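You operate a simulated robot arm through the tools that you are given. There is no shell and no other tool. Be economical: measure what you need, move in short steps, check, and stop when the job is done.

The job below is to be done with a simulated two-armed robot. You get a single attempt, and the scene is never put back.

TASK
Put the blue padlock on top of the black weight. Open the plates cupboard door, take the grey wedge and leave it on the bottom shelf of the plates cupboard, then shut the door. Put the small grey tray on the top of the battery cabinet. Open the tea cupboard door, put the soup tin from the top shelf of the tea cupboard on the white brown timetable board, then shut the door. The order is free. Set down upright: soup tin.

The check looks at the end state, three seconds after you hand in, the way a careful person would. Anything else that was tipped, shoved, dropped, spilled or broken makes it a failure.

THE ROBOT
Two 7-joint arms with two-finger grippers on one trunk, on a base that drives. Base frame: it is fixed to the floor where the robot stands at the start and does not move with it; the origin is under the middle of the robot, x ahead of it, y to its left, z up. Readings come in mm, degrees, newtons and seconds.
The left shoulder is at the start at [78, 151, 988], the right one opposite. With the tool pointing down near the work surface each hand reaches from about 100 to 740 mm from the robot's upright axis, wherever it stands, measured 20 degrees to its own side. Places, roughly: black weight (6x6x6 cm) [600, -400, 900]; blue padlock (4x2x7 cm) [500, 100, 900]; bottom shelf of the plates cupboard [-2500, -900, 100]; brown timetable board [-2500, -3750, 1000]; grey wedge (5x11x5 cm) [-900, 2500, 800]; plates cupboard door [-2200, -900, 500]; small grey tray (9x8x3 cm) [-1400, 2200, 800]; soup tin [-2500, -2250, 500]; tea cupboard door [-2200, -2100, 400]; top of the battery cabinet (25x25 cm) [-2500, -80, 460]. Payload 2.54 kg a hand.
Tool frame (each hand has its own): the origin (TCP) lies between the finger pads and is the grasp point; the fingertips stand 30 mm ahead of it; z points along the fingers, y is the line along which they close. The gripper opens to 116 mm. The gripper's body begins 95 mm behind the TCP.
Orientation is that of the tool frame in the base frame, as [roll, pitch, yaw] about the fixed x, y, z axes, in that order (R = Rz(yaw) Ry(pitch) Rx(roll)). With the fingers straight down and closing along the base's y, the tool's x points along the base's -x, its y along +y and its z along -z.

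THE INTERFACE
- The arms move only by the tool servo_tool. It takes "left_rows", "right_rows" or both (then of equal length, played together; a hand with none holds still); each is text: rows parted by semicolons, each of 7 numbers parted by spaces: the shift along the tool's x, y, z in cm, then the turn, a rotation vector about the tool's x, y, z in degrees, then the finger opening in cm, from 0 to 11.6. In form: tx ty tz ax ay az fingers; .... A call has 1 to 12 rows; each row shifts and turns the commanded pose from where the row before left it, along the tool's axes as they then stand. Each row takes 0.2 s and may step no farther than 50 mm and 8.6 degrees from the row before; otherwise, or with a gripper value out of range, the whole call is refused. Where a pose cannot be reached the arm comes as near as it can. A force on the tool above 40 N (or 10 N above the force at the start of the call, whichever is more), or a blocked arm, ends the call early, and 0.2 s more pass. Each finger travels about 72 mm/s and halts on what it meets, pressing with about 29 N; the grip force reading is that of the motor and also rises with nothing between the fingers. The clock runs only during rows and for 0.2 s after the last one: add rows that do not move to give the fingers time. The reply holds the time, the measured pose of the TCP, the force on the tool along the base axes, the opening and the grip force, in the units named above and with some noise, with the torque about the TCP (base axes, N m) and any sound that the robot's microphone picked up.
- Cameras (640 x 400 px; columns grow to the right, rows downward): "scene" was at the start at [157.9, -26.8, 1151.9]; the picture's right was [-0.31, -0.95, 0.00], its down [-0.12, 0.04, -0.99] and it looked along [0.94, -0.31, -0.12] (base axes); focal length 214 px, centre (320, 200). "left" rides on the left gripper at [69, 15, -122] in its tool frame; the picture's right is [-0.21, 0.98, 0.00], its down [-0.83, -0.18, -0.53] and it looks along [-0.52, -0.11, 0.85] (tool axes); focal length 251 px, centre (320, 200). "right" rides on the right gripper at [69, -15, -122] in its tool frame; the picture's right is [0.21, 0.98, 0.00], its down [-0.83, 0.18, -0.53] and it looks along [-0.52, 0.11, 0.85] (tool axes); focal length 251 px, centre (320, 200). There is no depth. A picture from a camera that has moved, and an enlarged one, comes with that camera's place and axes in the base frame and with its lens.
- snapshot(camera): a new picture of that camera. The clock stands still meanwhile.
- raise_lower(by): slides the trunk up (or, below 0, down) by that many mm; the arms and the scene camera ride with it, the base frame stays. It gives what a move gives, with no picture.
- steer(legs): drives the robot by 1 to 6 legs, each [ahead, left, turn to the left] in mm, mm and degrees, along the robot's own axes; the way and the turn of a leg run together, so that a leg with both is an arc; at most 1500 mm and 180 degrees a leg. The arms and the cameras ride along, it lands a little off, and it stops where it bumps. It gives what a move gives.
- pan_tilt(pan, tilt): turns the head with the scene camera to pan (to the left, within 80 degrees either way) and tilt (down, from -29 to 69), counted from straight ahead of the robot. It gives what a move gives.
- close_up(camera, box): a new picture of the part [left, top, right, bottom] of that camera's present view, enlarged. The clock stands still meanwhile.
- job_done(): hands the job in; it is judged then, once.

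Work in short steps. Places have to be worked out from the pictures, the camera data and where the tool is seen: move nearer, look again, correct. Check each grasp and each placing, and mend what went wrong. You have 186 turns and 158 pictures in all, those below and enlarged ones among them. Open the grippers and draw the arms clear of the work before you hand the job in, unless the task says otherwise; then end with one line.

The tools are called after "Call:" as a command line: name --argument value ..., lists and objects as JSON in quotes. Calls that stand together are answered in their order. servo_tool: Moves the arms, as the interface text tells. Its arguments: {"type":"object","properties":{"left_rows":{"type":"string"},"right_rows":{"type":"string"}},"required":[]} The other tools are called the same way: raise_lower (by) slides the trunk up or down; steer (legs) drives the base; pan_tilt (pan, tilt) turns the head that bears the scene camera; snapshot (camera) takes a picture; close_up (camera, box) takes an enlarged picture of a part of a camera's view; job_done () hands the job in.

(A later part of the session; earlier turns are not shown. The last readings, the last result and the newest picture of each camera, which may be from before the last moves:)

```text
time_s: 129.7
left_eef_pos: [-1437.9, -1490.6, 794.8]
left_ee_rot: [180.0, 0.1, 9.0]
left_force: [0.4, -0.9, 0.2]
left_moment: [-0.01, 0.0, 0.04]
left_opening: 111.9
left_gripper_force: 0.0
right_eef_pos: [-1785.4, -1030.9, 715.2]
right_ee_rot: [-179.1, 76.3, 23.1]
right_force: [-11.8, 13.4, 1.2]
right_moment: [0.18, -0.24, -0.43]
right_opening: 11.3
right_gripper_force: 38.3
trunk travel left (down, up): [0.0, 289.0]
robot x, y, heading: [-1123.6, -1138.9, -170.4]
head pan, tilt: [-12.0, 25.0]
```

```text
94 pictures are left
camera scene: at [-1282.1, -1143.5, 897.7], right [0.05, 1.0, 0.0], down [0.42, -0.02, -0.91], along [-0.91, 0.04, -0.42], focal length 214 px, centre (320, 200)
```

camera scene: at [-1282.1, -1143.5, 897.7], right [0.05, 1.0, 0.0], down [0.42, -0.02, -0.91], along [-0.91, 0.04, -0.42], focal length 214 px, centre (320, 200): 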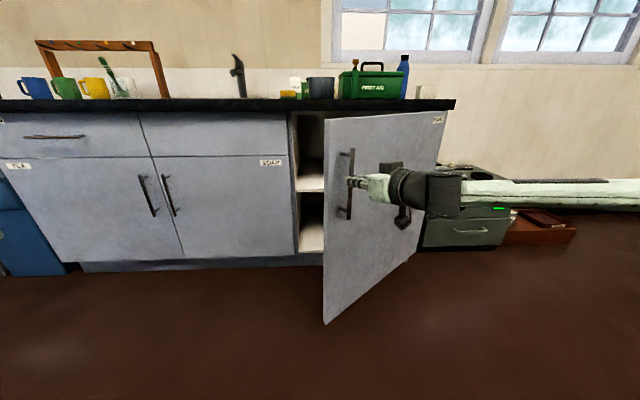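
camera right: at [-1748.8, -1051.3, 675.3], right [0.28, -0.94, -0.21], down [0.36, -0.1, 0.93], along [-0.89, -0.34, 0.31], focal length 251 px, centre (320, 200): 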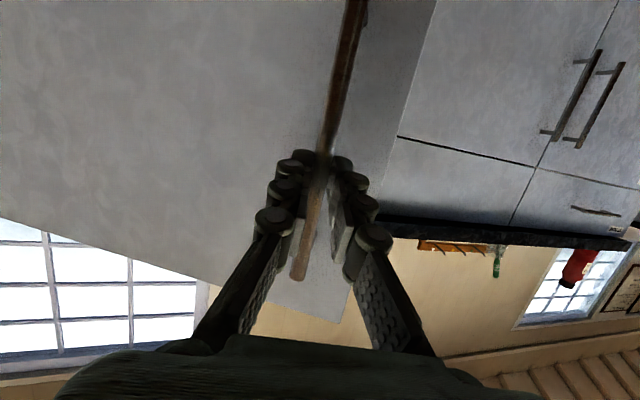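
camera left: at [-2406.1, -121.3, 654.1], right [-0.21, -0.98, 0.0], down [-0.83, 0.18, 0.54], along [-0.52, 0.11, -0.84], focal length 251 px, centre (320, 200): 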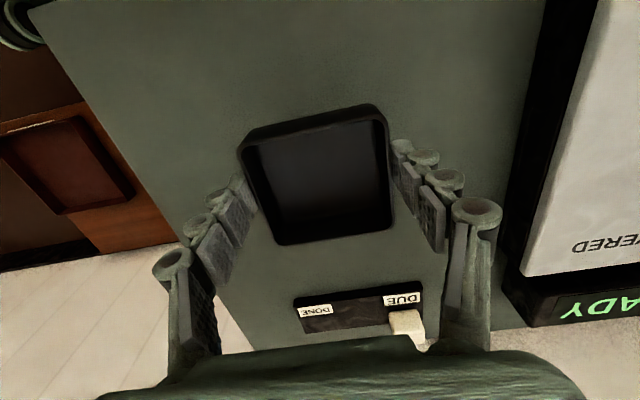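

Works nicely (about 40°). I continue.

Call:
steer --legs '[[-131, -171, 10], [-131, -171, 10]]'

Call:
snapshot --camera "scene"

```text
time_s: 133.9
left_eef_pos: [-1161.6, -1167.0, 795.8]
left_ee_rot: [179.9, 0.0, 29.6]
left_force: [-0.2, 0.8, 0.1]
left_moment: [0.02, 0.01, -0.03]
left_opening: 111.9
left_gripper_force: 0.0
right_eef_pos: [-1653.9, -856.0, 713.8]
right_ee_rot: [-178.9, 76.6, 43.0]
right_force: [-28.7, 14.9, 0.7]
right_moment: [-0.16, 0.22, -0.7]
right_opening: 11.1
right_gripper_force: 37.9
trunk travel left (down, up): [0.0, 289.0]
robot x, y, heading: [-991.2, -727.1, -150.0]
head pan, tilt: [-12.0, 25.0]
```

```text
93 pictures are left
camera scene: at [-1137.2, -787.9, 897.6], right [-0.31, 0.95, 0.0], down [0.4, 0.13, -0.91], along [-0.86, -0.28, -0.42], focal length 214 px, centre (320, 200)
```

scene: 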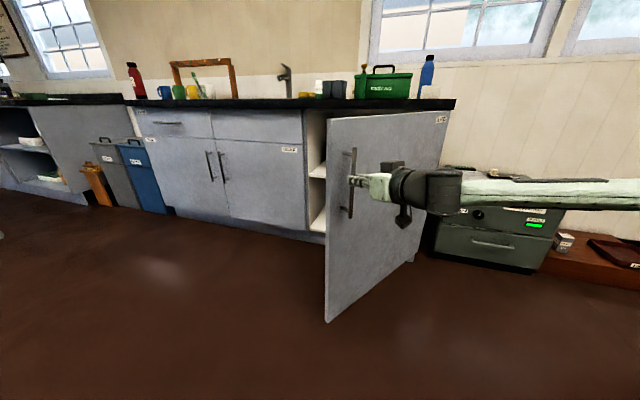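

Call:
steer --legs '[[-122, -180, 10], [-128, -174, 10]]'

Call:
snapshot --camera "scene"

```text
time_s: 137.2
left_eef_pos: [-1063.3, -901.8, 795.7]
left_ee_rot: [-179.8, 0.1, 43.2]
left_force: [-0.7, -0.6, -0.6]
left_moment: [0.01, 0.03, -0.02]
left_opening: 112.3
left_gripper_force: 0.0
right_eef_pos: [-1604.1, -719.9, 714.8]
right_ee_rot: [-179.0, 76.4, 58.2]
right_force: [0.4, -0.8, 0.4]
right_moment: [0.49, -0.42, -0.01]
right_opening: 11.4
right_gripper_force: 38.5
trunk travel left (down, up): [0.0, 289.0]
robot x, y, heading: [-1001.4, -435.5, -136.4]
head pan, tilt: [-12.0, 25.0]
stopped in leg 2: the force on the tool passed its limit at 42 N (the readings are from after the stop); the commanded pose is now the measured one
```

```text
92 pictures are left
camera scene: at [-1127.7, -527.0, 897.9], right [-0.53, 0.85, 0.0], down [0.36, 0.22, -0.91], along [-0.77, -0.48, -0.42], focal length 214 px, centre (320, 200)
```

scene: 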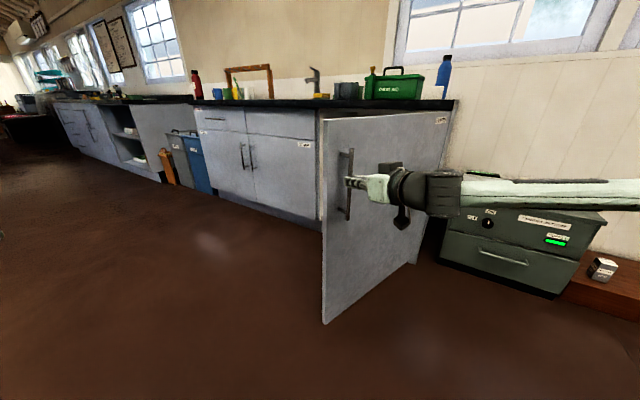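

Door is about 75° open, which is enough. I release and back away, then view the interior.

Call:
servo_tool --right_rows "0 0 0 0 0 0 3;0 0 0 0 0 0 6;0 0 0 0 0 0 8;0 0 0 0 0 0 8"

Call:
steer --legs '[[-200, -40, 0]]'

Call:
snapshot --camera "scene"

```text
time_s: 138.2
left_eef_pos: [-1063.4, -901.7, 795.0]
left_ee_rot: [-179.9, 0.1, 43.4]
left_force: [0.7, 0.5, 0.1]
left_moment: [0.0, 0.01, 0.0]
left_opening: 112.2
left_gripper_force: 0.0
right_eef_pos: [-1604.8, -719.0, 714.4]
right_ee_rot: [-179.0, 76.4, 58.2]
right_force: [0.1, -0.4, 0.3]
right_moment: [0.04, 0.02, 0.01]
right_opening: 80.0
right_gripper_force: 0.1
trunk travel left (down, up): [0.0, 289.0]
robot x, y, heading: [-1001.4, -429.7, -136.1]
head pan, tilt: [-12.0, 25.0]
```

```text
time_s: 139.9
left_eef_pos: [-941.6, -728.6, 795.6]
left_ee_rot: [-179.9, 0.1, 43.3]
left_force: [-0.2, -0.2, -0.7]
left_moment: [0.01, -0.01, 0.0]
left_opening: 111.7
left_gripper_force: 0.1
right_eef_pos: [-1481.8, -544.3, 715.1]
right_ee_rot: [-179.0, 76.4, 58.0]
right_force: [0.2, 0.3, -0.2]
right_moment: [-0.01, 0.02, -0.01]
right_opening: 79.9
right_gripper_force: 0.0
trunk travel left (down, up): [0.0, 289.0]
robot x, y, heading: [-881.7, -258.7, -136.5]
head pan, tilt: [-12.0, 25.0]
```

```text
91 pictures are left
camera scene: at [-1005.2, -353.6, 897.8], right [-0.53, 0.85, 0.0], down [0.36, 0.22, -0.91], along [-0.77, -0.48, -0.42], focal length 214 px, centre (320, 200)
```

scene: 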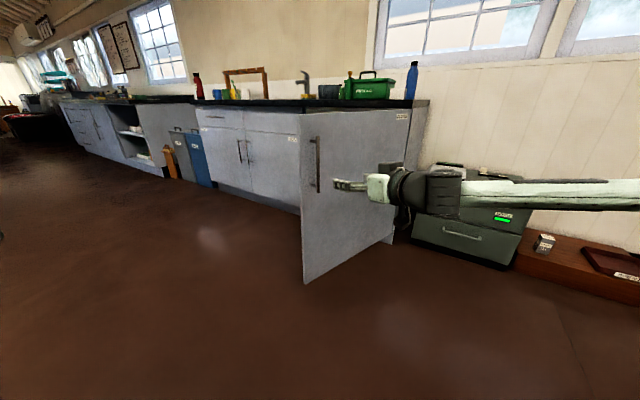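

I move to the open side and look inside the cupboard.

Call:
steer --legs '[[-150, 0, -43.5], [0, 1100, 0]]'

Call:
pan_tilt --pan -15 --tilt 20

Call:
snapshot --camera "scene"

```text
time_s: 152.6
left_eef_pos: [-1075.6, -1596.4, 795.5]
left_ee_rot: [-179.9, 0.0, 1.3]
left_force: [0.0, -0.1, -0.3]
left_moment: [-0.01, 0.01, 0.01]
left_opening: 112.2
left_gripper_force: 0.0
right_eef_pos: [-1356.2, -1098.3, 713.4]
right_ee_rot: [-179.0, 76.4, 16.0]
right_force: [-0.8, -0.1, -0.1]
right_moment: [-0.02, -0.02, -0.01]
right_opening: 80.2
right_gripper_force: 0.1
trunk travel left (down, up): [0.0, 289.0]
robot x, y, heading: [-717.0, -1286.6, -178.5]
head pan, tilt: [-12.0, 25.0]
```

```text
time_s: 153.3
left_eef_pos: [-1076.0, -1596.7, 794.5]
left_ee_rot: [180.0, 0.1, 1.3]
left_force: [-0.6, 0.3, 0.0]
left_moment: [-0.02, -0.01, 0.03]
left_opening: 112.0
left_gripper_force: 0.1
right_eef_pos: [-1356.6, -1097.8, 714.6]
right_ee_rot: [-179.0, 76.4, 15.9]
right_force: [0.1, 0.8, -0.5]
right_moment: [0.0, 0.01, 0.01]
right_opening: 80.0
right_gripper_force: 0.1
trunk travel left (down, up): [0.0, 289.0]
robot x, y, heading: [-716.3, -1288.5, -178.4]
head pan, tilt: [-15.0, 20.0]
```

```text
90 pictures are left
camera scene: at [-873.8, -1268.5, 905.9], right [0.23, 0.97, 0.0], down [0.33, -0.08, -0.94], along [-0.91, 0.22, -0.34], focal length 214 px, centre (320, 200)
```

scene: 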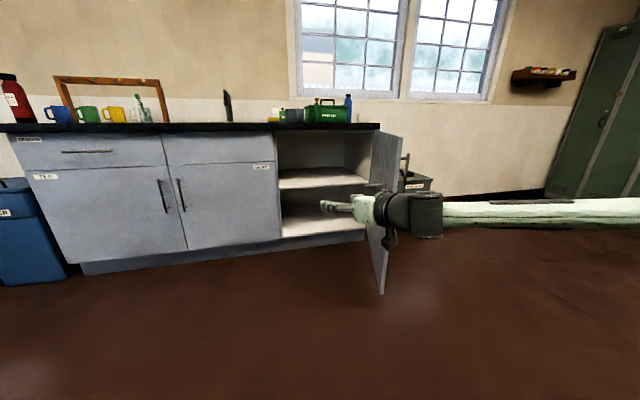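

Call:
close_up --camera "scene" --box '[260, 120, 420, 300]'

```text
2.22 times, centred on (340, 210) of scene
camera zoom: at [-873.8, -1268.5, 905.9], right [0.23, 0.97, 0.0], down [0.33, -0.08, -0.94], along [-0.91, 0.22, -0.34], focal length 477 px, centre (276, 178)
```

zoom: 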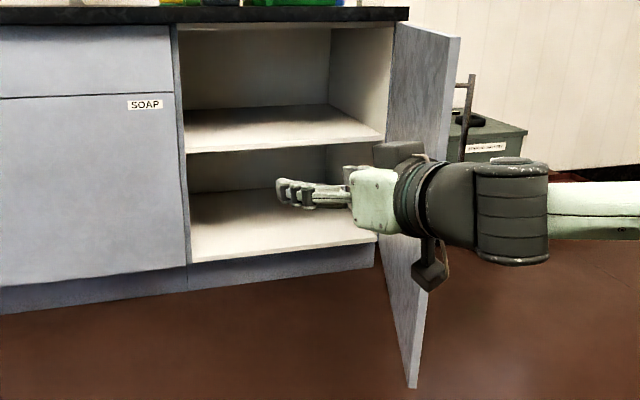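

Bottom compartment is z ≈ 140–480, x inward from -2230, y -1206…-590: a 45° tilted hand fits. I set the right hand to 45° tilt, raise the trunk and drive to the wedge, approaching it diagonally.

Call:
servo_tool --right_rows "0 0 0 0 7.85 0 8;0 0 0 0 7.85 0 8;0 0 0 0 7.85 0 8;0 0 0 0 7.85 0 8;0 0 0 0 0 0 8"

Call:
raise_lower --by 225

Call:
steer --legs '[[0, 0, -91.6], [1450, -130, 0], [1450, -130, 0], [0, 0, 45]]'

Call:
pan_tilt --pan 0 --tilt 30

Call:
snapshot --camera "scene"

```text
time_s: 154.5
left_eef_pos: [-1076.2, -1597.5, 794.3]
left_ee_rot: [-179.9, 0.2, 1.1]
left_force: [0.5, 0.1, 0.6]
left_moment: [-0.02, 0.01, -0.02]
left_opening: 112.0
left_gripper_force: 0.1
right_eef_pos: [-1357.0, -1097.7, 714.7]
right_ee_rot: [-179.6, 45.0, 15.4]
right_force: [0.1, 0.2, 0.0]
right_moment: [0.02, 0.0, -0.01]
right_opening: 80.2
right_gripper_force: 0.0
trunk travel left (down, up): [0.0, 289.0]
robot x, y, heading: [-717.0, -1288.4, -178.2]
head pan, tilt: [-15.0, 20.0]
```

```text
time_s: 156.9
left_eef_pos: [-1074.8, -1596.2, 1019.9]
left_ee_rot: [180.0, -0.1, 1.3]
left_force: [-0.2, -0.2, 0.4]
left_moment: [0.0, 0.0, 0.02]
left_opening: 111.9
left_gripper_force: 0.1
right_eef_pos: [-1356.4, -1098.4, 941.0]
right_ee_rot: [-179.8, 45.0, 15.1]
right_force: [-0.1, 0.4, 0.3]
right_moment: [0.02, -0.01, -0.01]
right_opening: 80.0
right_gripper_force: 0.0
trunk travel left (down, up): [-225.0, 64.0]
robot x, y, heading: [-715.3, -1290.7, -178.2]
head pan, tilt: [-15.0, 20.0]
```

```text
time_s: 176.9
left_eef_pos: [-902.2, 1602.2, 1020.3]
left_ee_rot: [-179.9, 0.1, -44.1]
left_force: [0.5, 0.1, -1.0]
left_moment: [0.01, 0.01, -0.02]
left_opening: 112.0
left_gripper_force: 0.0
right_eef_pos: [-744.5, 2151.0, 940.0]
right_ee_rot: [-179.7, 45.0, -30.0]
right_force: [-0.3, -0.4, 0.6]
right_moment: [0.0, -0.04, 0.02]
right_opening: 80.1
right_gripper_force: 0.0
trunk travel left (down, up): [-225.0, 64.0]
robot x, y, heading: [-432.4, 1563.5, 136.2]
head pan, tilt: [-15.0, 20.0]
```

```text
time_s: 177.7
left_eef_pos: [-902.3, 1602.3, 1020.2]
left_ee_rot: [-179.9, 0.1, -44.2]
left_force: [-0.1, -0.2, 0.1]
left_moment: [-0.02, -0.05, 0.01]
left_opening: 112.0
left_gripper_force: 0.2
right_eef_pos: [-743.9, 2151.6, 940.1]
right_ee_rot: [-179.7, 45.0, -30.2]
right_force: [-0.1, -1.1, 0.2]
right_moment: [0.02, 0.0, -0.01]
right_opening: 80.0
right_gripper_force: 0.1
trunk travel left (down, up): [-225.0, 64.0]
robot x, y, heading: [-433.1, 1565.1, 136.3]
head pan, tilt: [0.0, 30.0]
```

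```text
88 pictures are left
camera scene: at [-544.4, 1673.9, 1114.9], right [0.69, 0.72, 0.0], down [0.36, -0.34, -0.87], along [-0.63, 0.6, -0.5], focal length 214 px, centre (320, 200)
```

scene: 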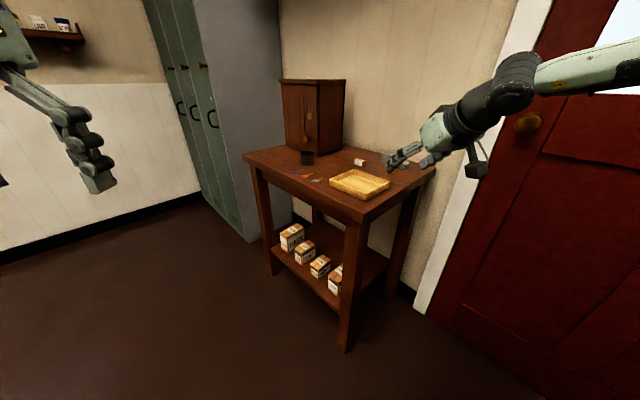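

I rotate the hand to heading 178° (over free space), then drive closer.

Call:
servo_tool --right_rows "0 0 0 -4.95 0 -4.95 8;0 0 0 -4.95 0 -4.95 8;0 0 0 -4.95 0 -4.95 8;0 0 0 -4.95 0 -4.95 8;0 0 0 0 0 0 8"

Call:
steer --legs '[[255, -70, 0]]'

Call:
snapshot --camera "right"

Call:
snapshot --camera "scene"

```text
time_s: 178.9
left_eef_pos: [-901.8, 1601.7, 1020.6]
left_ee_rot: [180.0, 0.0, -44.1]
left_force: [-0.8, 0.9, -0.2]
left_moment: [-0.01, -0.03, -0.01]
left_opening: 112.1
left_gripper_force: 0.1
right_eef_pos: [-752.3, 2120.9, 936.9]
right_ee_rot: [-179.4, 44.8, -3.4]
right_force: [0.1, 0.0, -0.2]
right_moment: [0.0, -0.01, 0.01]
right_opening: 80.2
right_gripper_force: 0.1
right hand out of reach, approached as far as the arm can: row 4
trunk travel left (down, up): [-225.0, 64.0]
robot x, y, heading: [-433.3, 1561.7, 136.7]
head pan, tilt: [0.0, 30.0]
```

```text
time_s: 180.8
left_eef_pos: [-1043.5, 1834.2, 1020.3]
left_ee_rot: [-179.9, 0.0, -44.1]
left_force: [-0.9, -0.3, -0.7]
left_moment: [0.0, -0.01, 0.02]
left_opening: 112.1
left_gripper_force: 0.0
right_eef_pos: [-894.1, 2353.5, 936.8]
right_ee_rot: [-179.4, 44.8, -3.4]
right_force: [0.3, 0.2, 0.1]
right_moment: [0.02, 0.0, 0.01]
right_opening: 80.2
right_gripper_force: 0.1
trunk travel left (down, up): [-225.0, 64.0]
robot x, y, heading: [-572.8, 1794.1, 136.4]
head pan, tilt: [0.0, 30.0]
```

```text
87 pictures are left
camera right: at [-759.0, 2360.6, 974.2], right [0.09, -0.98, -0.16], down [-0.22, -0.17, 0.96], along [-0.97, -0.05, -0.23], focal length 251 px, centre (320, 200)
```

right: 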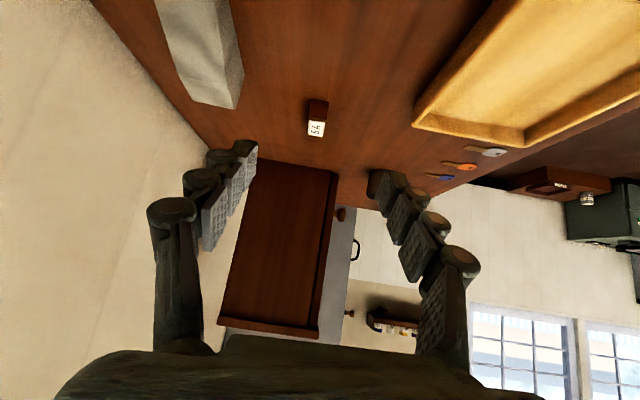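

```text
86 pictures are left
camera scene: at [-686.0, 1905.9, 1114.8], right [0.69, 0.72, 0.0], down [0.36, -0.35, -0.87], along [-0.63, 0.6, -0.5], focal length 214 px, centre (320, 200)
```

scene: 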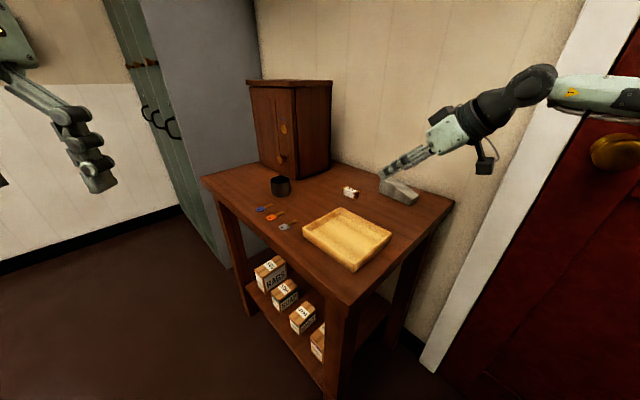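

Call:
servo_tool --right_rows "0.73 -3.87 1.3 0 0 0 8;0.73 -3.87 1.3 0 0 0 8;0.73 -3.87 1.3 0 0 0 8;0 0 0 0 0 0 8"

Call:
snapshot --camera "right"

Call:
close_up --camera "scene" --box '[330, 60, 600, 240]'

```text
time_s: 181.8
left_eef_pos: [-1042.3, 1834.1, 1020.3]
left_ee_rot: [-180.0, 0.0, -44.0]
left_force: [-1.9, 0.6, 0.3]
left_moment: [-0.02, 0.01, -0.04]
left_opening: 112.0
left_gripper_force: 0.1
right_eef_pos: [-917.1, 2374.3, 885.6]
right_ee_rot: [-178.8, 44.9, -4.1]
right_force: [0.8, -0.3, 0.1]
right_moment: [0.03, -0.01, 0.03]
right_opening: 79.9
right_gripper_force: 0.1
right hand out of reach, approached as far as the arm can: row 1, 2, 3
trunk travel left (down, up): [-225.0, 64.0]
robot x, y, heading: [-574.5, 1795.3, 136.4]
head pan, tilt: [0.0, 30.0]
```

```text
85 pictures are left
camera right: at [-782.3, 2379.9, 922.2], right [0.07, -0.98, -0.17], down [-0.22, -0.18, 0.96], along [-0.97, -0.03, -0.23], focal length 251 px, centre (320, 200)
```

right: 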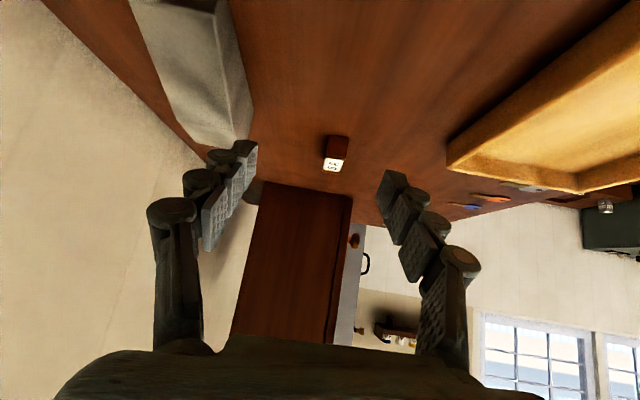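

```text
2.22 times, centred on (465, 150) of scene
camera zoom: at [-685.8, 1905.5, 1114.9], right [0.69, 0.72, 0.0], down [0.36, -0.34, -0.87], along [-0.63, 0.6, -0.5], focal length 477 px, centre (-2, 311)
```

zoom: 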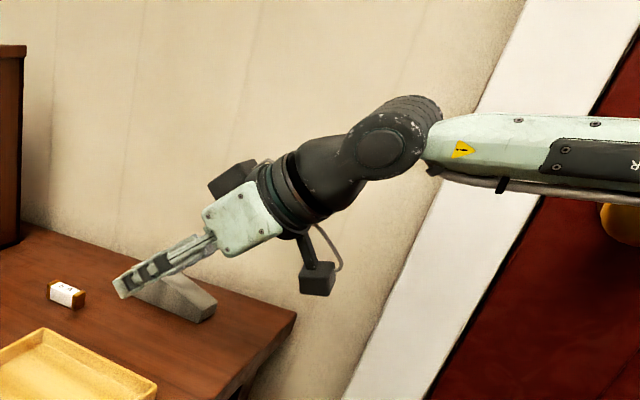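

Arm at its joint limit sideways. I lift slightly and let the base shift +97 mm in y.

Call:
servo_tool --right_rows "0 0 -4 0 0 0 8"

Call:
steer --legs '[[67, -70, 0]]'

Call:
snapshot --camera "right"

Call:
snapshot --camera "scene"

```text
time_s: 182.2
left_eef_pos: [-1043.8, 1833.7, 1020.4]
left_ee_rot: [-179.9, 0.1, -44.0]
left_force: [-0.1, 0.0, -0.5]
left_moment: [-0.03, 0.01, -0.02]
left_opening: 112.1
left_gripper_force: 0.1
right_eef_pos: [-893.2, 2360.0, 913.1]
right_ee_rot: [-179.3, 44.8, -3.7]
right_force: [0.8, -1.0, 0.1]
right_moment: [0.01, 0.01, 0.05]
right_opening: 80.1
right_gripper_force: 0.1
right hand out of reach, approached as far as the arm can: row 1
trunk travel left (down, up): [-225.0, 64.0]
robot x, y, heading: [-571.9, 1797.3, 136.4]
head pan, tilt: [0.0, 30.0]
```

```text
time_s: 183.5
left_eef_pos: [-1044.4, 1930.7, 1020.3]
left_ee_rot: [-179.9, 0.1, -44.1]
left_force: [-0.2, -0.8, -0.1]
left_moment: [-0.01, 0.02, 0.02]
left_opening: 111.9
left_gripper_force: 0.1
right_eef_pos: [-895.9, 2456.4, 911.6]
right_ee_rot: [-179.3, 44.8, -3.7]
right_force: [-0.1, 0.7, -0.3]
right_moment: [-0.03, -0.03, 0.02]
right_opening: 80.0
right_gripper_force: 0.1
trunk travel left (down, up): [-225.0, 64.0]
robot x, y, heading: [-573.7, 1892.7, 136.3]
head pan, tilt: [0.0, 30.0]
```

```text
83 pictures are left
camera right: at [-761.2, 2463.1, 949.0], right [0.08, -0.98, -0.16], down [-0.22, -0.17, 0.96], along [-0.97, -0.04, -0.23], focal length 251 px, centre (320, 200)
```

right: 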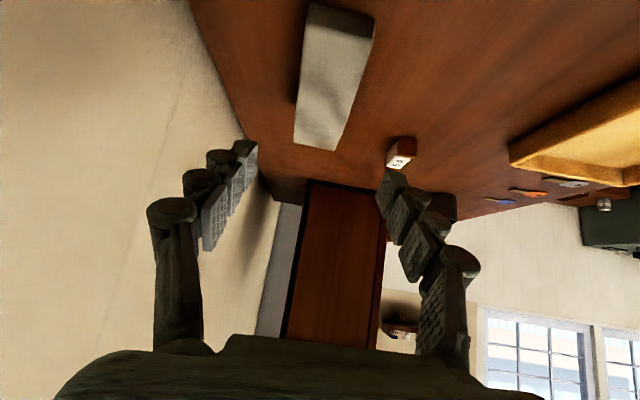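

```text
82 pictures are left
camera scene: at [-687.4, 2002.0, 1114.8], right [0.69, 0.72, 0.0], down [0.36, -0.35, -0.87], along [-0.63, 0.6, -0.5], focal length 214 px, centre (320, 200)
```

scene: 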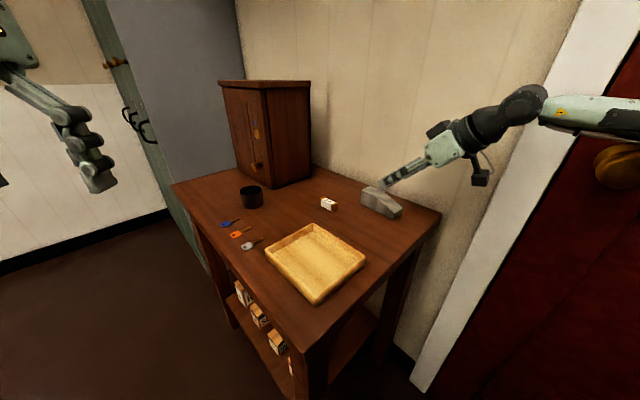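

Aligned with the wedge (centre y ≈ 2465). I advance down along the tool axis.

Call:
servo_tool --right_rows "0.9 -0.5 1 0 0 0 8;0 0 3 0 0 0 8;0 0 3 0 0 0 8;0 0 2.4 0 0 0 8;0 0 0 0 0 0 8"

Call:
snapshot --camera "right"

Call:
close_up --camera "scene" --box '[300, 120, 480, 240]'

```text
time_s: 184.7
left_eef_pos: [-1044.4, 1929.3, 1020.4]
left_ee_rot: [-179.9, 0.1, -44.1]
left_force: [0.7, 0.2, -0.4]
left_moment: [0.01, -0.03, 0.0]
left_opening: 112.1
left_gripper_force: 0.1
right_eef_pos: [-955.8, 2467.3, 836.7]
right_ee_rot: [-179.3, 44.8, -3.7]
right_force: [-0.2, -0.6, 0.6]
right_moment: [-0.03, -0.03, 0.02]
right_opening: 80.0
right_gripper_force: 0.1
trunk travel left (down, up): [-225.0, 64.0]
robot x, y, heading: [-577.1, 1891.6, 136.6]
head pan, tilt: [0.0, 30.0]
```

```text
81 pictures are left
camera right: at [-821.2, 2474.6, 874.2], right [0.08, -0.98, -0.16], down [-0.22, -0.17, 0.96], along [-0.97, -0.04, -0.23], focal length 251 px, centre (320, 200)
```

right: 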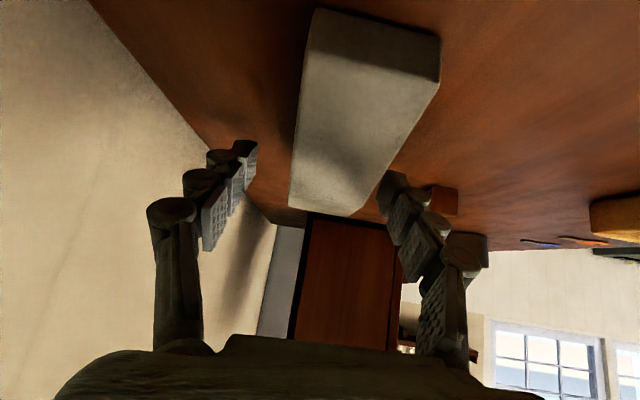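

```text
3.33 times, centred on (390, 180) of scene
camera zoom: at [-687.3, 2001.7, 1114.9], right [0.69, 0.72, 0.0], down [0.36, -0.34, -0.87], along [-0.63, 0.6, -0.5], focal length 715 px, centre (87, 267)
```

zoom: 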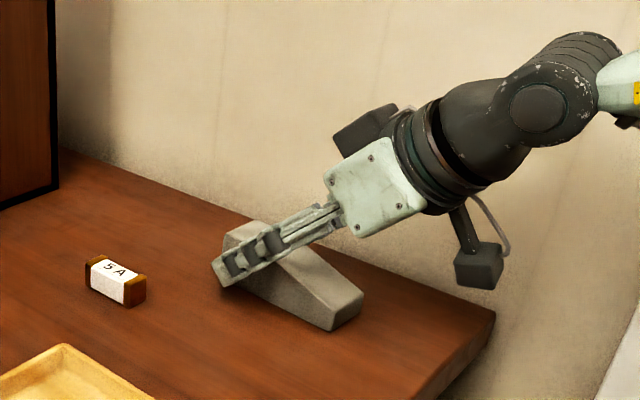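

The wedge sits between the fingers. Small centring shift and close.

Call:
servo_tool --right_rows "0 0.4 0 0 0 0 8;0 0 0 0 0 0 6;0 0 0 0 0 0 4;0 0 0 0 0 0 4;0 0 0 0 0 0 4"

Call:
servo_tool --right_rows "0 0 0 0 0 0 4;-0.7 0 -0.7 0 0 0 4;-1.4 0 -1.4 0 0 0 4;-2 0 -2 0 0 0 4;0 0 0 0 0 0 4"

Call:
snapshot --camera "right"

Call:
close_up --camera "scene" --box '[300, 100, 480, 220]'

```text
time_s: 185.9
left_eef_pos: [-1045.3, 1928.7, 1020.2]
left_ee_rot: [-179.9, 0.1, -44.2]
left_force: [0.1, -1.1, 0.5]
left_moment: [-0.01, -0.03, -0.02]
left_opening: 112.1
left_gripper_force: 0.0
right_eef_pos: [-956.6, 2463.0, 838.7]
right_ee_rot: [-179.2, 44.8, -3.7]
right_force: [0.1, 0.3, 0.3]
right_moment: [0.05, 0.03, 0.06]
right_opening: 41.1
right_gripper_force: 29.3
trunk travel left (down, up): [-225.0, 64.0]
robot x, y, heading: [-574.5, 1890.9, 136.4]
head pan, tilt: [0.0, 30.0]
```

```text
time_s: 187.1
left_eef_pos: [-1045.3, 1929.1, 1019.5]
left_ee_rot: [-179.9, 0.1, -44.1]
left_force: [0.7, 0.9, -0.1]
left_moment: [0.0, 0.02, 0.0]
left_opening: 111.9
left_gripper_force: 0.1
right_eef_pos: [-955.3, 2463.0, 896.9]
right_ee_rot: [-179.3, 44.7, -3.7]
right_force: [1.0, 0.8, -0.7]
right_moment: [0.02, 0.03, 0.02]
right_opening: 41.0
right_gripper_force: 29.3
trunk travel left (down, up): [-225.0, 64.0]
robot x, y, heading: [-578.0, 1889.5, 136.6]
head pan, tilt: [0.0, 30.0]
```

```text
79 pictures are left
camera right: at [-821.1, 2470.0, 933.8], right [0.08, -0.98, -0.16], down [-0.22, -0.17, 0.96], along [-0.97, -0.04, -0.23], focal length 251 px, centre (320, 200)
```

right: 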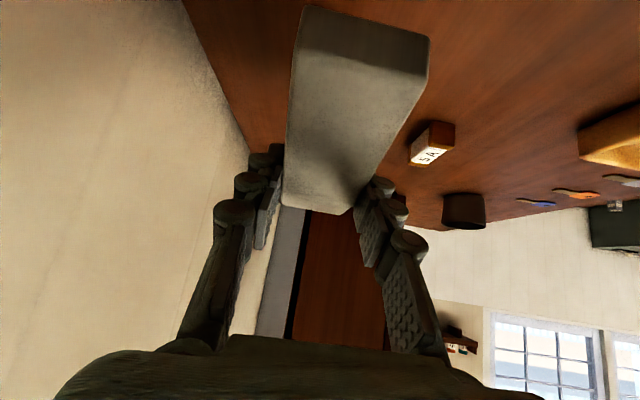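

```text
3.33 times, centred on (390, 160) of scene
camera zoom: at [-687.4, 2001.8, 1114.8], right [0.69, 0.72, 0.0], down [0.36, -0.34, -0.87], along [-0.63, 0.6, -0.5], focal length 715 px, centre (87, 333)
```

zoom: 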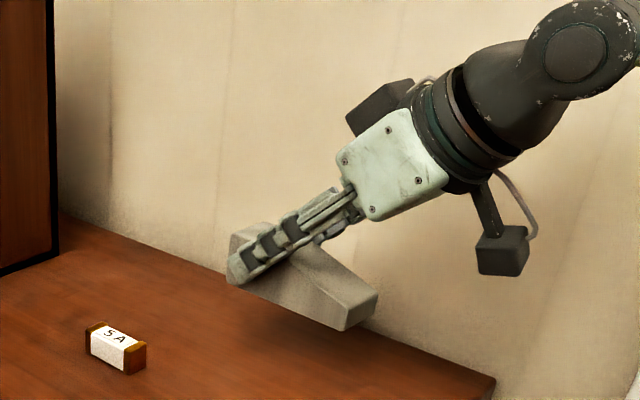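

Wedge held level. I lift more, back away, turn to face -x and drive to in front of the plates cupboard, staying clear of the open door.

Call:
servo_tool --right_rows "-2.5 0 -2.5 0 0 0 4;-2 0 -2 0 0 0 4"

Call:
steer --legs '[[-500, 0, 0], [0, 0, 43.5], [300, 1420, 0], [150, 1420, 0]]'

Call:
snapshot --camera "right"

Call:
snapshot --camera "scene"

```text
time_s: 187.7
left_eef_pos: [-1046.2, 1930.5, 1021.4]
left_ee_rot: [-179.9, 0.1, -44.1]
left_force: [0.6, 0.9, -0.6]
left_moment: [0.0, 0.0, -0.02]
left_opening: 112.2
left_gripper_force: 0.2
right_eef_pos: [-954.6, 2461.6, 962.6]
right_ee_rot: [-179.4, 44.8, -3.8]
right_force: [-0.4, -0.7, -0.7]
right_moment: [-0.02, 0.03, 0.0]
right_opening: 40.8
right_gripper_force: 29.2
trunk travel left (down, up): [-225.0, 64.0]
robot x, y, heading: [-573.2, 1889.2, 136.4]
head pan, tilt: [0.0, 30.0]
```

```text
time_s: 219.8
left_eef_pos: [-1102.9, -1601.9, 1019.8]
left_ee_rot: [-179.9, 0.1, -2.6]
left_force: [0.4, 0.4, -0.1]
left_moment: [0.0, -0.02, -0.03]
left_opening: 112.1
left_gripper_force: 0.0
right_eef_pos: [-1386.3, -1144.4, 961.2]
right_ee_rot: [-179.3, 44.8, 37.7]
right_force: [-0.9, 0.0, -1.0]
right_moment: [0.0, -0.01, 0.0]
right_opening: 41.2
right_gripper_force: 29.2
trunk travel left (down, up): [-225.0, 64.0]
robot x, y, heading: [-725.6, -1321.6, 178.1]
head pan, tilt: [0.0, 30.0]
```

```text
77 pictures are left
camera right: at [-1289.5, -1049.8, 998.8], right [0.71, -0.69, -0.16], down [-0.05, -0.28, 0.96], along [-0.7, -0.67, -0.23], focal length 251 px, centre (320, 200)
```

right: 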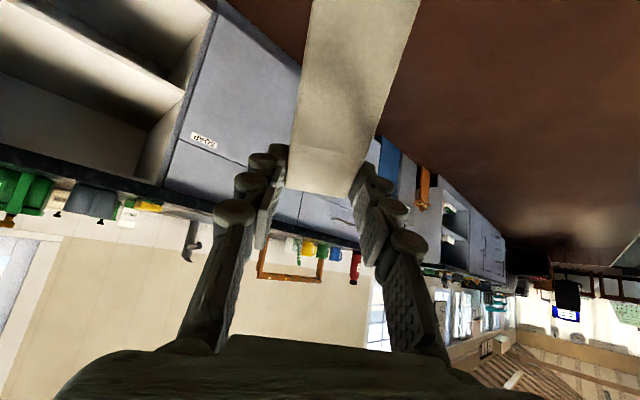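

```text
76 pictures are left
camera scene: at [-881.4, -1312.2, 1114.8], right [0.04, 1.0, 0.0], down [0.5, -0.02, -0.87], along [-0.87, 0.03, -0.5], focal length 214 px, centre (320, 200)
```

scene: 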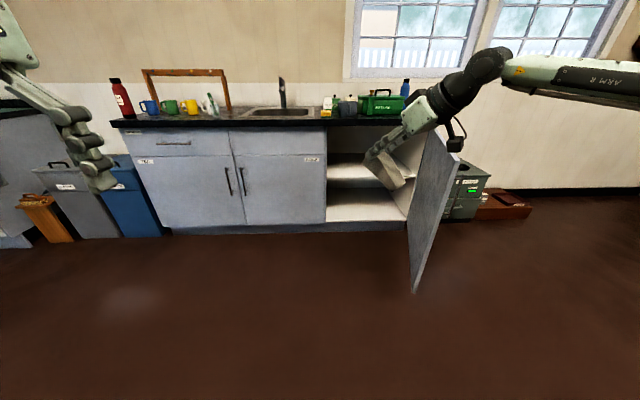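

I rotate the hand back to heading 180°, lower the trunk and lower the arm with the tilt fixed.

Call:
servo_tool --right_rows "0 0 0 5.37 0 5.37 4;0 0 0 5.37 0 5.37 4;0 0 0 5.37 0 5.37 4;0 0 0 5.37 0 5.37 4;0 0 0 5.3 0 5.3 4;0 0 0 0 0 0 4"

Call:
raise_lower --by -225

Call:
servo_tool --right_rows "3.3 0 3.3 0 0 0 4;3.3 0 3.3 0 0 0 4;3.3 0 3.3 0 0 0 4;3.3 0 3.3 0 0 0 4;3.3 0 3.3 0 0 0 4;3.3 0 3.3 0 0 0 4;3.3 0 3.3 0 0 0 4;3.3 0 3.3 0 0 0 4"

Call:
snapshot --camera "scene"

```text
time_s: 221.2
left_eef_pos: [-1103.0, -1601.2, 1019.5]
left_ee_rot: [-179.9, 0.1, -2.7]
left_force: [0.1, -0.3, 0.6]
left_moment: [-0.02, 0.01, 0.02]
left_opening: 112.0
left_gripper_force: 0.2
right_eef_pos: [-1386.4, -1145.0, 960.8]
right_ee_rot: [-179.2, 45.2, -0.3]
right_force: [0.1, -0.6, -1.0]
right_moment: [0.04, 0.0, 0.0]
right_opening: 41.8
right_gripper_force: 5.5
trunk travel left (down, up): [-225.0, 64.0]
robot x, y, heading: [-725.7, -1318.9, 177.9]
head pan, tilt: [0.0, 30.0]
```

```text
time_s: 223.6
left_eef_pos: [-1102.6, -1602.9, 794.6]
left_ee_rot: [-179.9, 0.2, -2.6]
left_force: [0.4, 0.2, -0.1]
left_moment: [-0.02, 0.01, 0.01]
left_opening: 112.3
left_gripper_force: 0.0
right_eef_pos: [-1388.6, -1144.1, 737.5]
right_ee_rot: [-179.3, 45.3, -0.2]
right_force: [0.0, -0.9, -0.3]
right_moment: [-0.01, -0.02, 0.01]
right_opening: 41.2
right_gripper_force: 28.9
trunk travel left (down, up): [0.0, 289.0]
robot x, y, heading: [-728.7, -1316.1, 178.1]
head pan, tilt: [0.0, 30.0]
```

```text
time_s: 225.4
left_eef_pos: [-1102.4, -1603.1, 795.7]
left_ee_rot: [-179.9, 0.2, -2.5]
left_force: [0.3, -0.1, -0.6]
left_moment: [0.03, 0.02, 0.01]
left_opening: 112.1
left_gripper_force: 0.1
right_eef_pos: [-1348.4, -1085.3, 435.0]
right_ee_rot: [-179.4, 45.2, -0.2]
right_force: [0.6, -0.1, -0.9]
right_moment: [-0.03, 0.02, 0.04]
right_opening: 41.4
right_gripper_force: 10.7
right hand out of reach, approached as far as the arm can: row 5, 6, 7, 8
trunk travel left (down, up): [0.0, 289.0]
robot x, y, heading: [-722.8, -1319.0, 177.9]
head pan, tilt: [0.0, 30.0]
```

```text
75 pictures are left
camera scene: at [-881.4, -1312.2, 889.9], right [0.04, 1.0, 0.0], down [0.5, -0.02, -0.87], along [-0.87, 0.03, -0.5], focal length 214 px, centre (320, 200)
```

scene: 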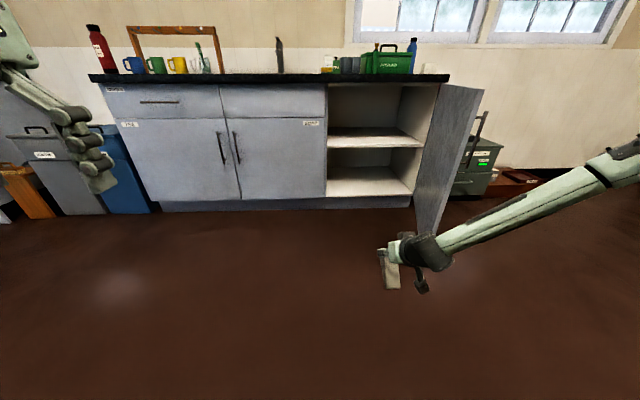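

The arm hits a joint limit on the way down. I test going down with the hand further to the right.

Call:
servo_tool --right_rows "2.5 -3 2.5 0 0 0 4;2.5 -3 2.5 0 0 0 4;2.5 -2 2.5 0 0 0 4;2.5 0 2.5 0 0 0 4;2.5 0 2.5 0 0 0 4;2.5 0 2.5 0 0 0 4"

Call:
snapshot --camera "scene"

```text
time_s: 226.8
left_eef_pos: [-1103.0, -1603.4, 795.4]
left_ee_rot: [-179.9, 0.1, -2.6]
left_force: [0.7, -0.1, 0.0]
left_moment: [0.03, 0.04, 0.02]
left_opening: 112.3
left_gripper_force: 0.1
right_eef_pos: [-1353.2, -1022.8, 423.0]
right_ee_rot: [-179.1, 44.8, -0.2]
right_force: [-0.1, -0.2, -1.4]
right_moment: [-0.02, 0.0, 0.02]
right_opening: 41.0
right_gripper_force: 28.4
right hand out of reach, approached as far as the arm can: row 1, 2, 3, 4, 5, 6
trunk travel left (down, up): [0.0, 289.0]
robot x, y, heading: [-724.5, -1321.3, 177.6]
head pan, tilt: [0.0, 30.0]
```

```text
74 pictures are left
camera scene: at [-881.4, -1312.2, 889.8], right [0.04, 1.0, 0.0], down [0.5, -0.02, -0.87], along [-0.87, 0.03, -0.5], focal length 214 px, centre (320, 200)
```

scene: 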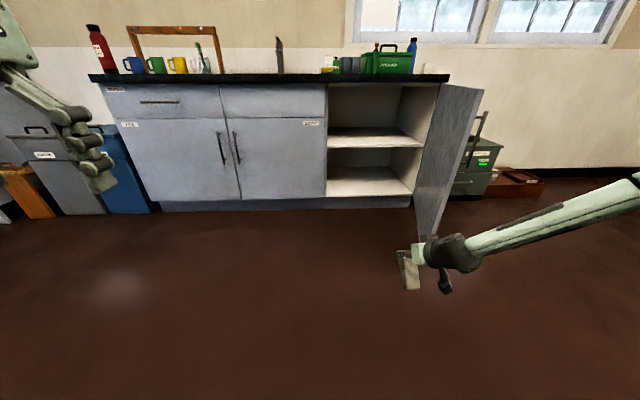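

Low reach needs a more extended arm. I move along the tool axis (forward and down) to straighten it.

Call:
servo_tool --right_rows "0 1 4 0 0 0 4;0 1 4 0 0 0 4;0 1 4 0 0 0 4;0 1 4 0 0 0 4;0 0 4 0 0 0 4"

Call:
snapshot --camera "scene"

```text
time_s: 228.0
left_eef_pos: [-1103.5, -1602.2, 794.8]
left_ee_rot: [-179.9, 0.1, -2.6]
left_force: [0.7, 0.0, 0.2]
left_moment: [0.01, 0.0, 0.0]
left_opening: 112.0
left_gripper_force: 0.1
right_eef_pos: [-1411.2, -1010.2, 427.3]
right_ee_rot: [-179.3, 45.2, -0.3]
right_force: [0.6, -0.5, -0.7]
right_moment: [0.02, 0.01, -0.01]
right_opening: 41.1
right_gripper_force: 29.2
right hand out of reach, approached as far as the arm can: row 1, 2, 3, 4, 5
trunk travel left (down, up): [0.0, 289.0]
robot x, y, heading: [-726.0, -1318.3, 177.9]
head pan, tilt: [0.0, 30.0]
```

```text
73 pictures are left
camera scene: at [-881.4, -1312.2, 889.8], right [0.04, 1.0, 0.0], down [0.5, -0.02, -0.87], along [-0.87, 0.03, -0.5], focal length 214 px, centre (320, 200)
```

scene: 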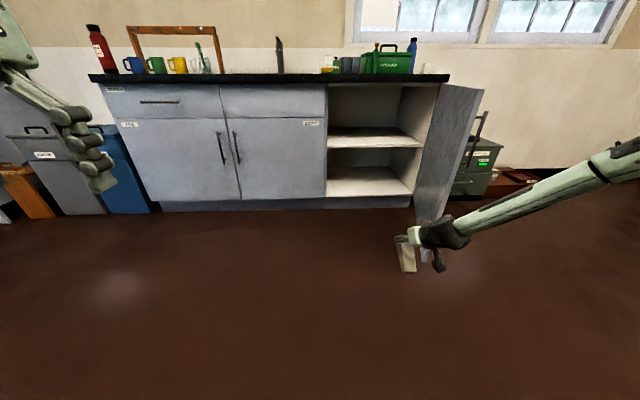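

I test whether turning the hand 40° left (freeing the wrist) lets it go lower.

Call:
servo_tool --right_rows "0 0 0 -5.37 0 -5.37 4;0 0 0 -5.37 0 -5.37 4;0 0 0 -5.37 0 -5.37 4;0 0 0 -5.37 0 -5.37 4;0 0 0 -5.37 0 -5.37 4;2.5 0 2.5 0 0 0 4;2.5 0 2.5 0 0 0 4;2.5 0 2.5 0 0 0 4;2.5 0 2.5 0 0 0 4;2.5 0 2.5 0 0 0 4"

Call:
snapshot --camera "scene"

```text
time_s: 230.2
left_eef_pos: [-1102.8, -1602.4, 794.7]
left_ee_rot: [-179.9, 0.1, -2.5]
left_force: [-0.1, -0.7, 0.2]
left_moment: [0.03, 0.01, 0.0]
left_opening: 112.0
left_gripper_force: 0.0
right_eef_pos: [-1341.5, -1001.2, 387.1]
right_ee_rot: [-179.1, 44.8, 37.8]
right_force: [0.3, -0.4, -0.5]
right_moment: [0.03, -0.01, 0.05]
right_opening: 41.0
right_gripper_force: 28.4
right hand out of reach, approached as far as the arm can: row 1, 2, 3, 6, 7, 8, 9, 10
trunk travel left (down, up): [0.0, 289.0]
robot x, y, heading: [-723.6, -1318.0, 177.9]
head pan, tilt: [0.0, 30.0]
```

```text
72 pictures are left
camera scene: at [-881.4, -1312.2, 889.8], right [0.04, 1.0, 0.0], down [0.5, -0.02, -0.87], along [-0.87, 0.03, -0.5], focal length 214 px, centre (320, 200)
```

scene: 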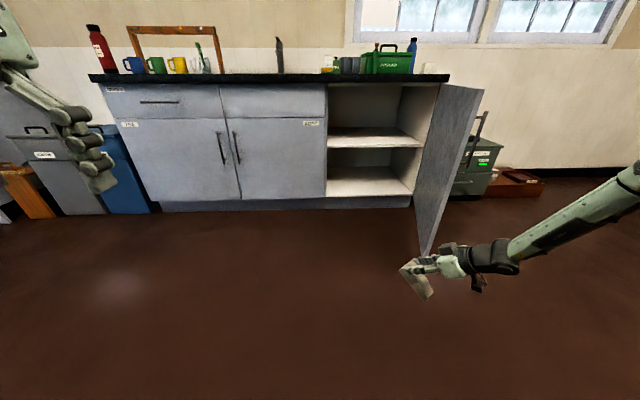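

I look at the arm's own posture to understand the limit.

Call:
pan_tilt --pan -60 --tilt 25

Call:
snapshot --camera "scene"

```text
time_s: 231.5
left_eef_pos: [-1102.8, -1603.6, 794.6]
left_ee_rot: [-179.9, 0.1, -2.6]
left_force: [0.1, 0.4, 0.9]
left_moment: [-0.03, 0.01, 0.01]
left_opening: 112.3
left_gripper_force: 0.0
right_eef_pos: [-1340.5, -1001.6, 387.6]
right_ee_rot: [-179.3, 44.8, 37.8]
right_force: [0.5, 0.0, -1.5]
right_moment: [0.01, 0.06, -0.01]
right_opening: 40.8
right_gripper_force: 29.1
trunk travel left (down, up): [0.0, 289.0]
robot x, y, heading: [-725.7, -1318.0, 177.8]
head pan, tilt: [-60.0, 25.0]
```

```text
71 pictures are left
camera scene: at [-834.3, -1234.1, 897.8], right [0.88, 0.47, 0.0], down [0.2, -0.37, -0.91], along [-0.43, 0.8, -0.42], focal length 214 px, centre (320, 200)
```

scene: 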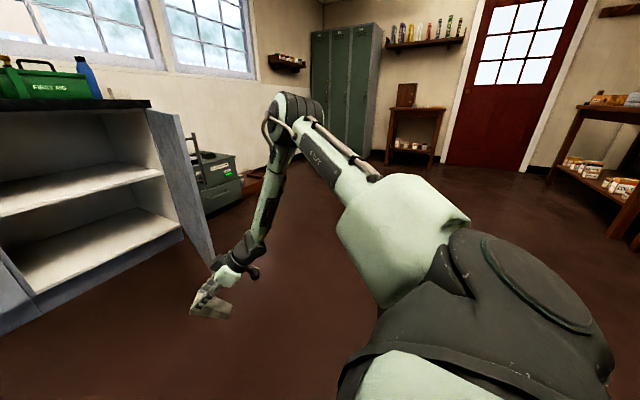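

The upper arm stays raised and the forearm hangs from the elbow, so a steeper hand should reach lower. I test heading 180° with a 65° tilt.

Call:
servo_tool --right_rows "0 0 0 5.37 0 5.37 4;0 0 0 5.37 0 5.37 4;0 0 0 5.37 0 5.37 4;0 0 0 5.37 0 5.37 4;0 0 0 5.2 0 5.2 4;0 0 0 0 7 0 4;0 0 0 0 7 0 4;0 0 0 0 7 0 4;1.7 0 3.7 0 0 0 4;1.7 0 3.7 0 0 0 4;1.7 0 3.7 0 0 0 4;1.7 0 3.7 0 0 0 4"

Call:
servo_tool --right_rows "1.7 0 3.7 0 0 0 4;1.7 0 3.7 0 0 0 4;1.7 0 3.7 0 0 0 4;1.7 0 3.7 0 0 0 4"

Call:
snapshot --camera "scene"

```text
time_s: 234.1
left_eef_pos: [-1103.6, -1602.9, 796.4]
left_ee_rot: [-179.9, 0.2, -2.6]
left_force: [-0.1, -0.6, -0.5]
left_moment: [0.03, 0.0, 0.01]
left_opening: 112.1
left_gripper_force: 0.1
right_eef_pos: [-1308.0, -879.6, 340.6]
right_ee_rot: [-179.4, 24.3, -0.2]
right_force: [-0.2, -0.7, -0.1]
right_moment: [0.01, 0.01, 0.0]
right_opening: 40.7
right_gripper_force: 29.2
right hand out of reach, approached as far as the arm can: row 2, 3, 4, 5, 9, 10, 11, 12
trunk travel left (down, up): [0.0, 289.0]
robot x, y, heading: [-725.1, -1318.3, 177.9]
head pan, tilt: [-60.0, 25.0]
```

```text
time_s: 235.1
left_eef_pos: [-1103.7, -1602.5, 795.1]
left_ee_rot: [-180.0, 0.0, -2.5]
left_force: [0.2, 0.9, 0.6]
left_moment: [0.02, -0.04, -0.01]
left_opening: 112.1
left_gripper_force: 0.0
right_eef_pos: [-1260.5, -871.4, 321.7]
right_ee_rot: [-179.6, 24.3, -0.3]
right_force: [0.1, -0.1, -0.7]
right_moment: [-0.01, 0.03, 0.01]
right_opening: 41.3
right_gripper_force: 28.6
right hand out of reach, approached as far as the arm can: row 1, 2, 3, 4
trunk travel left (down, up): [0.0, 289.0]
robot x, y, heading: [-724.1, -1318.1, 178.0]
head pan, tilt: [-60.0, 25.0]
```

```text
70 pictures are left
camera scene: at [-834.2, -1234.1, 897.8], right [0.88, 0.47, 0.0], down [0.2, -0.37, -0.91], along [-0.42, 0.8, -0.42], focal length 214 px, centre (320, 200)
```

scene: 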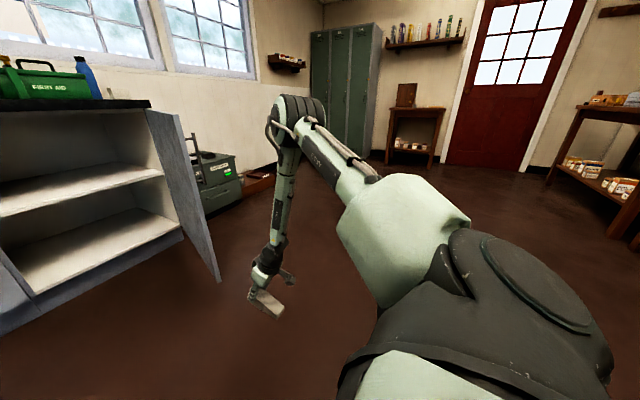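

Still stuck at about 320. I try bringing the hand nearer to the body while going down, to drop the elbow.

Call:
servo_tool --right_rows "4.2 0 1.5 0 0 0 4;4.2 0 1.5 0 0 0 4;4.2 0 1.5 0 0 0 4;4.2 0 1.5 0 0 0 4;2 0 4 0 0 0 4;2 0 4 0 0 0 4;2 0 4 0 0 0 4"

Call:
snapshot --camera "scene"

```text
time_s: 236.7
left_eef_pos: [-1102.7, -1603.5, 795.3]
left_ee_rot: [-179.9, 0.2, -2.5]
left_force: [0.3, 0.3, -0.6]
left_moment: [0.0, -0.01, 0.01]
left_opening: 112.3
left_gripper_force: 0.1
right_eef_pos: [-1127.5, -812.4, 294.1]
right_ee_rot: [-179.6, 24.1, -0.2]
right_force: [0.3, -0.1, -1.5]
right_moment: [-0.02, 0.01, 0.0]
right_opening: 41.0
right_gripper_force: 28.7
right hand out of reach, approached as far as the arm can: row 1, 2, 3, 4, 5, 6, 7
trunk travel left (down, up): [0.0, 289.0]
robot x, y, heading: [-724.1, -1316.8, 178.0]
head pan, tilt: [-60.0, 25.0]
```

```text
69 pictures are left
camera scene: at [-834.2, -1234.1, 897.8], right [0.88, 0.47, 0.0], down [0.2, -0.37, -0.91], along [-0.42, 0.8, -0.42], focal length 214 px, centre (320, 200)
```

scene: 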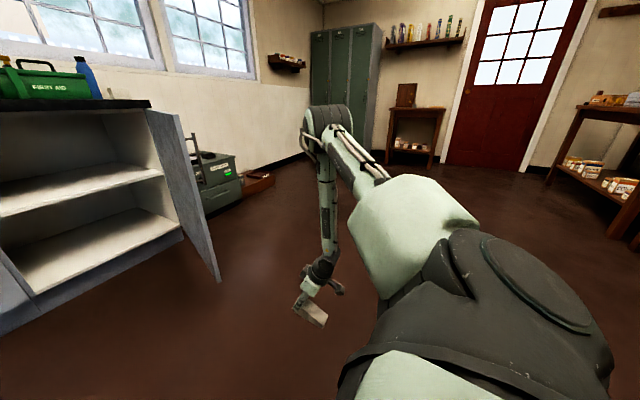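

Likely the last wrist joint is at its limit (turning left freed it a bit). I raise slightly and roll the hand 180° about its axis; the wedge will then end up standing on its thick end at a 45° tilt, which is fine.

Call:
servo_tool --right_rows "-2 1.5 -4.1 0 0 0 4;-2 1.5 -4.1 0 0 0 4;-2 1.5 -4.1 0 0 0 4;0 0 0 0 0 -8.2 4;0 0 0 0 0 -8.2 4;0 0 0 0 0 -8.2 4;0 0 0 0 0 -8.2 4;0 0 0 0 0 -8.2 4;0 0 0 0 0 -8.2 4;0 0 0 0 0 -8.2 4;0 0 0 0 0 -8.2 4;0 0 0 0 0 -8.2 4"

Call:
servo_tool --right_rows "0 0 0 0 0 -8.2 4;0 0 0 0 0 -8.2 4;0 0 0 0 0 -8.2 4;0 0 0 0 0 -8.2 4;0 0 0 0 0 -8.2 4;0 0 0 0 0 -8.2 4;0 0 0 0 0 -8.2 4;0 0 0 0 0 -8.2 4;0 0 0 0 0 -8.2 4;0 0 0 0 0 -8.2 4;0 0 0 0 0 -8.2 4;0 0 0 0 0 -8 4"

Call:
snapshot --camera "scene"

```text
time_s: 239.3
left_eef_pos: [-1102.1, -1602.4, 795.6]
left_ee_rot: [-179.9, 0.1, -2.6]
left_force: [-0.7, -1.0, 0.1]
left_moment: [0.0, 0.0, 0.01]
left_opening: 112.3
left_gripper_force: 0.0
right_eef_pos: [-1144.1, -830.2, 443.4]
right_ee_rot: [-156.6, 6.0, 74.8]
right_force: [0.3, -0.6, -1.1]
right_moment: [-0.03, 0.03, -0.03]
right_opening: 41.0
right_gripper_force: 29.2
right hand out of reach, approached as far as the arm can: row 4, 5, 6, 7
trunk travel left (down, up): [0.0, 289.0]
robot x, y, heading: [-722.3, -1320.7, 177.9]
head pan, tilt: [-60.0, 25.0]
```

```text
time_s: 241.9
left_eef_pos: [-1103.2, -1603.2, 796.1]
left_ee_rot: [-179.9, 0.1, -2.5]
left_force: [-0.2, 0.0, 0.4]
left_moment: [0.01, -0.01, -0.01]
left_opening: 112.3
left_gripper_force: 0.0
right_eef_pos: [-1203.2, -880.4, 471.1]
right_ee_rot: [-159.0, -11.1, 114.1]
right_force: [0.9, -0.1, -1.8]
right_moment: [-0.04, -0.06, 0.0]
right_opening: 41.0
right_gripper_force: 28.8
right hand out of reach, approached as far as the arm can: row 4, 5, 6, 7, 8, 9, 10, 11, 12
trunk travel left (down, up): [0.0, 289.0]
robot x, y, heading: [-725.4, -1313.8, 177.9]
head pan, tilt: [-60.0, 25.0]
```

```text
68 pictures are left
camera scene: at [-834.2, -1234.0, 897.8], right [0.88, 0.47, 0.0], down [0.2, -0.37, -0.91], along [-0.42, 0.8, -0.42], focal length 214 px, centre (320, 200)
```

scene: 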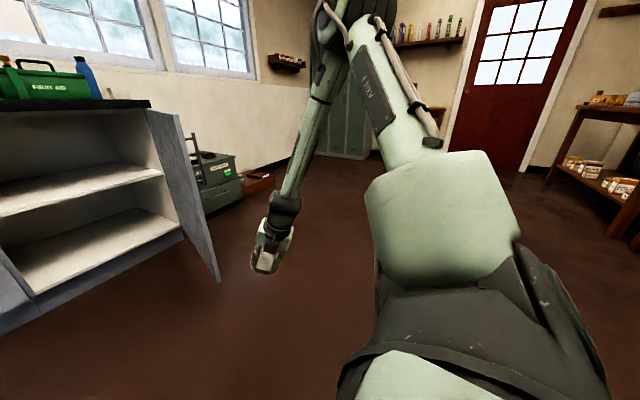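

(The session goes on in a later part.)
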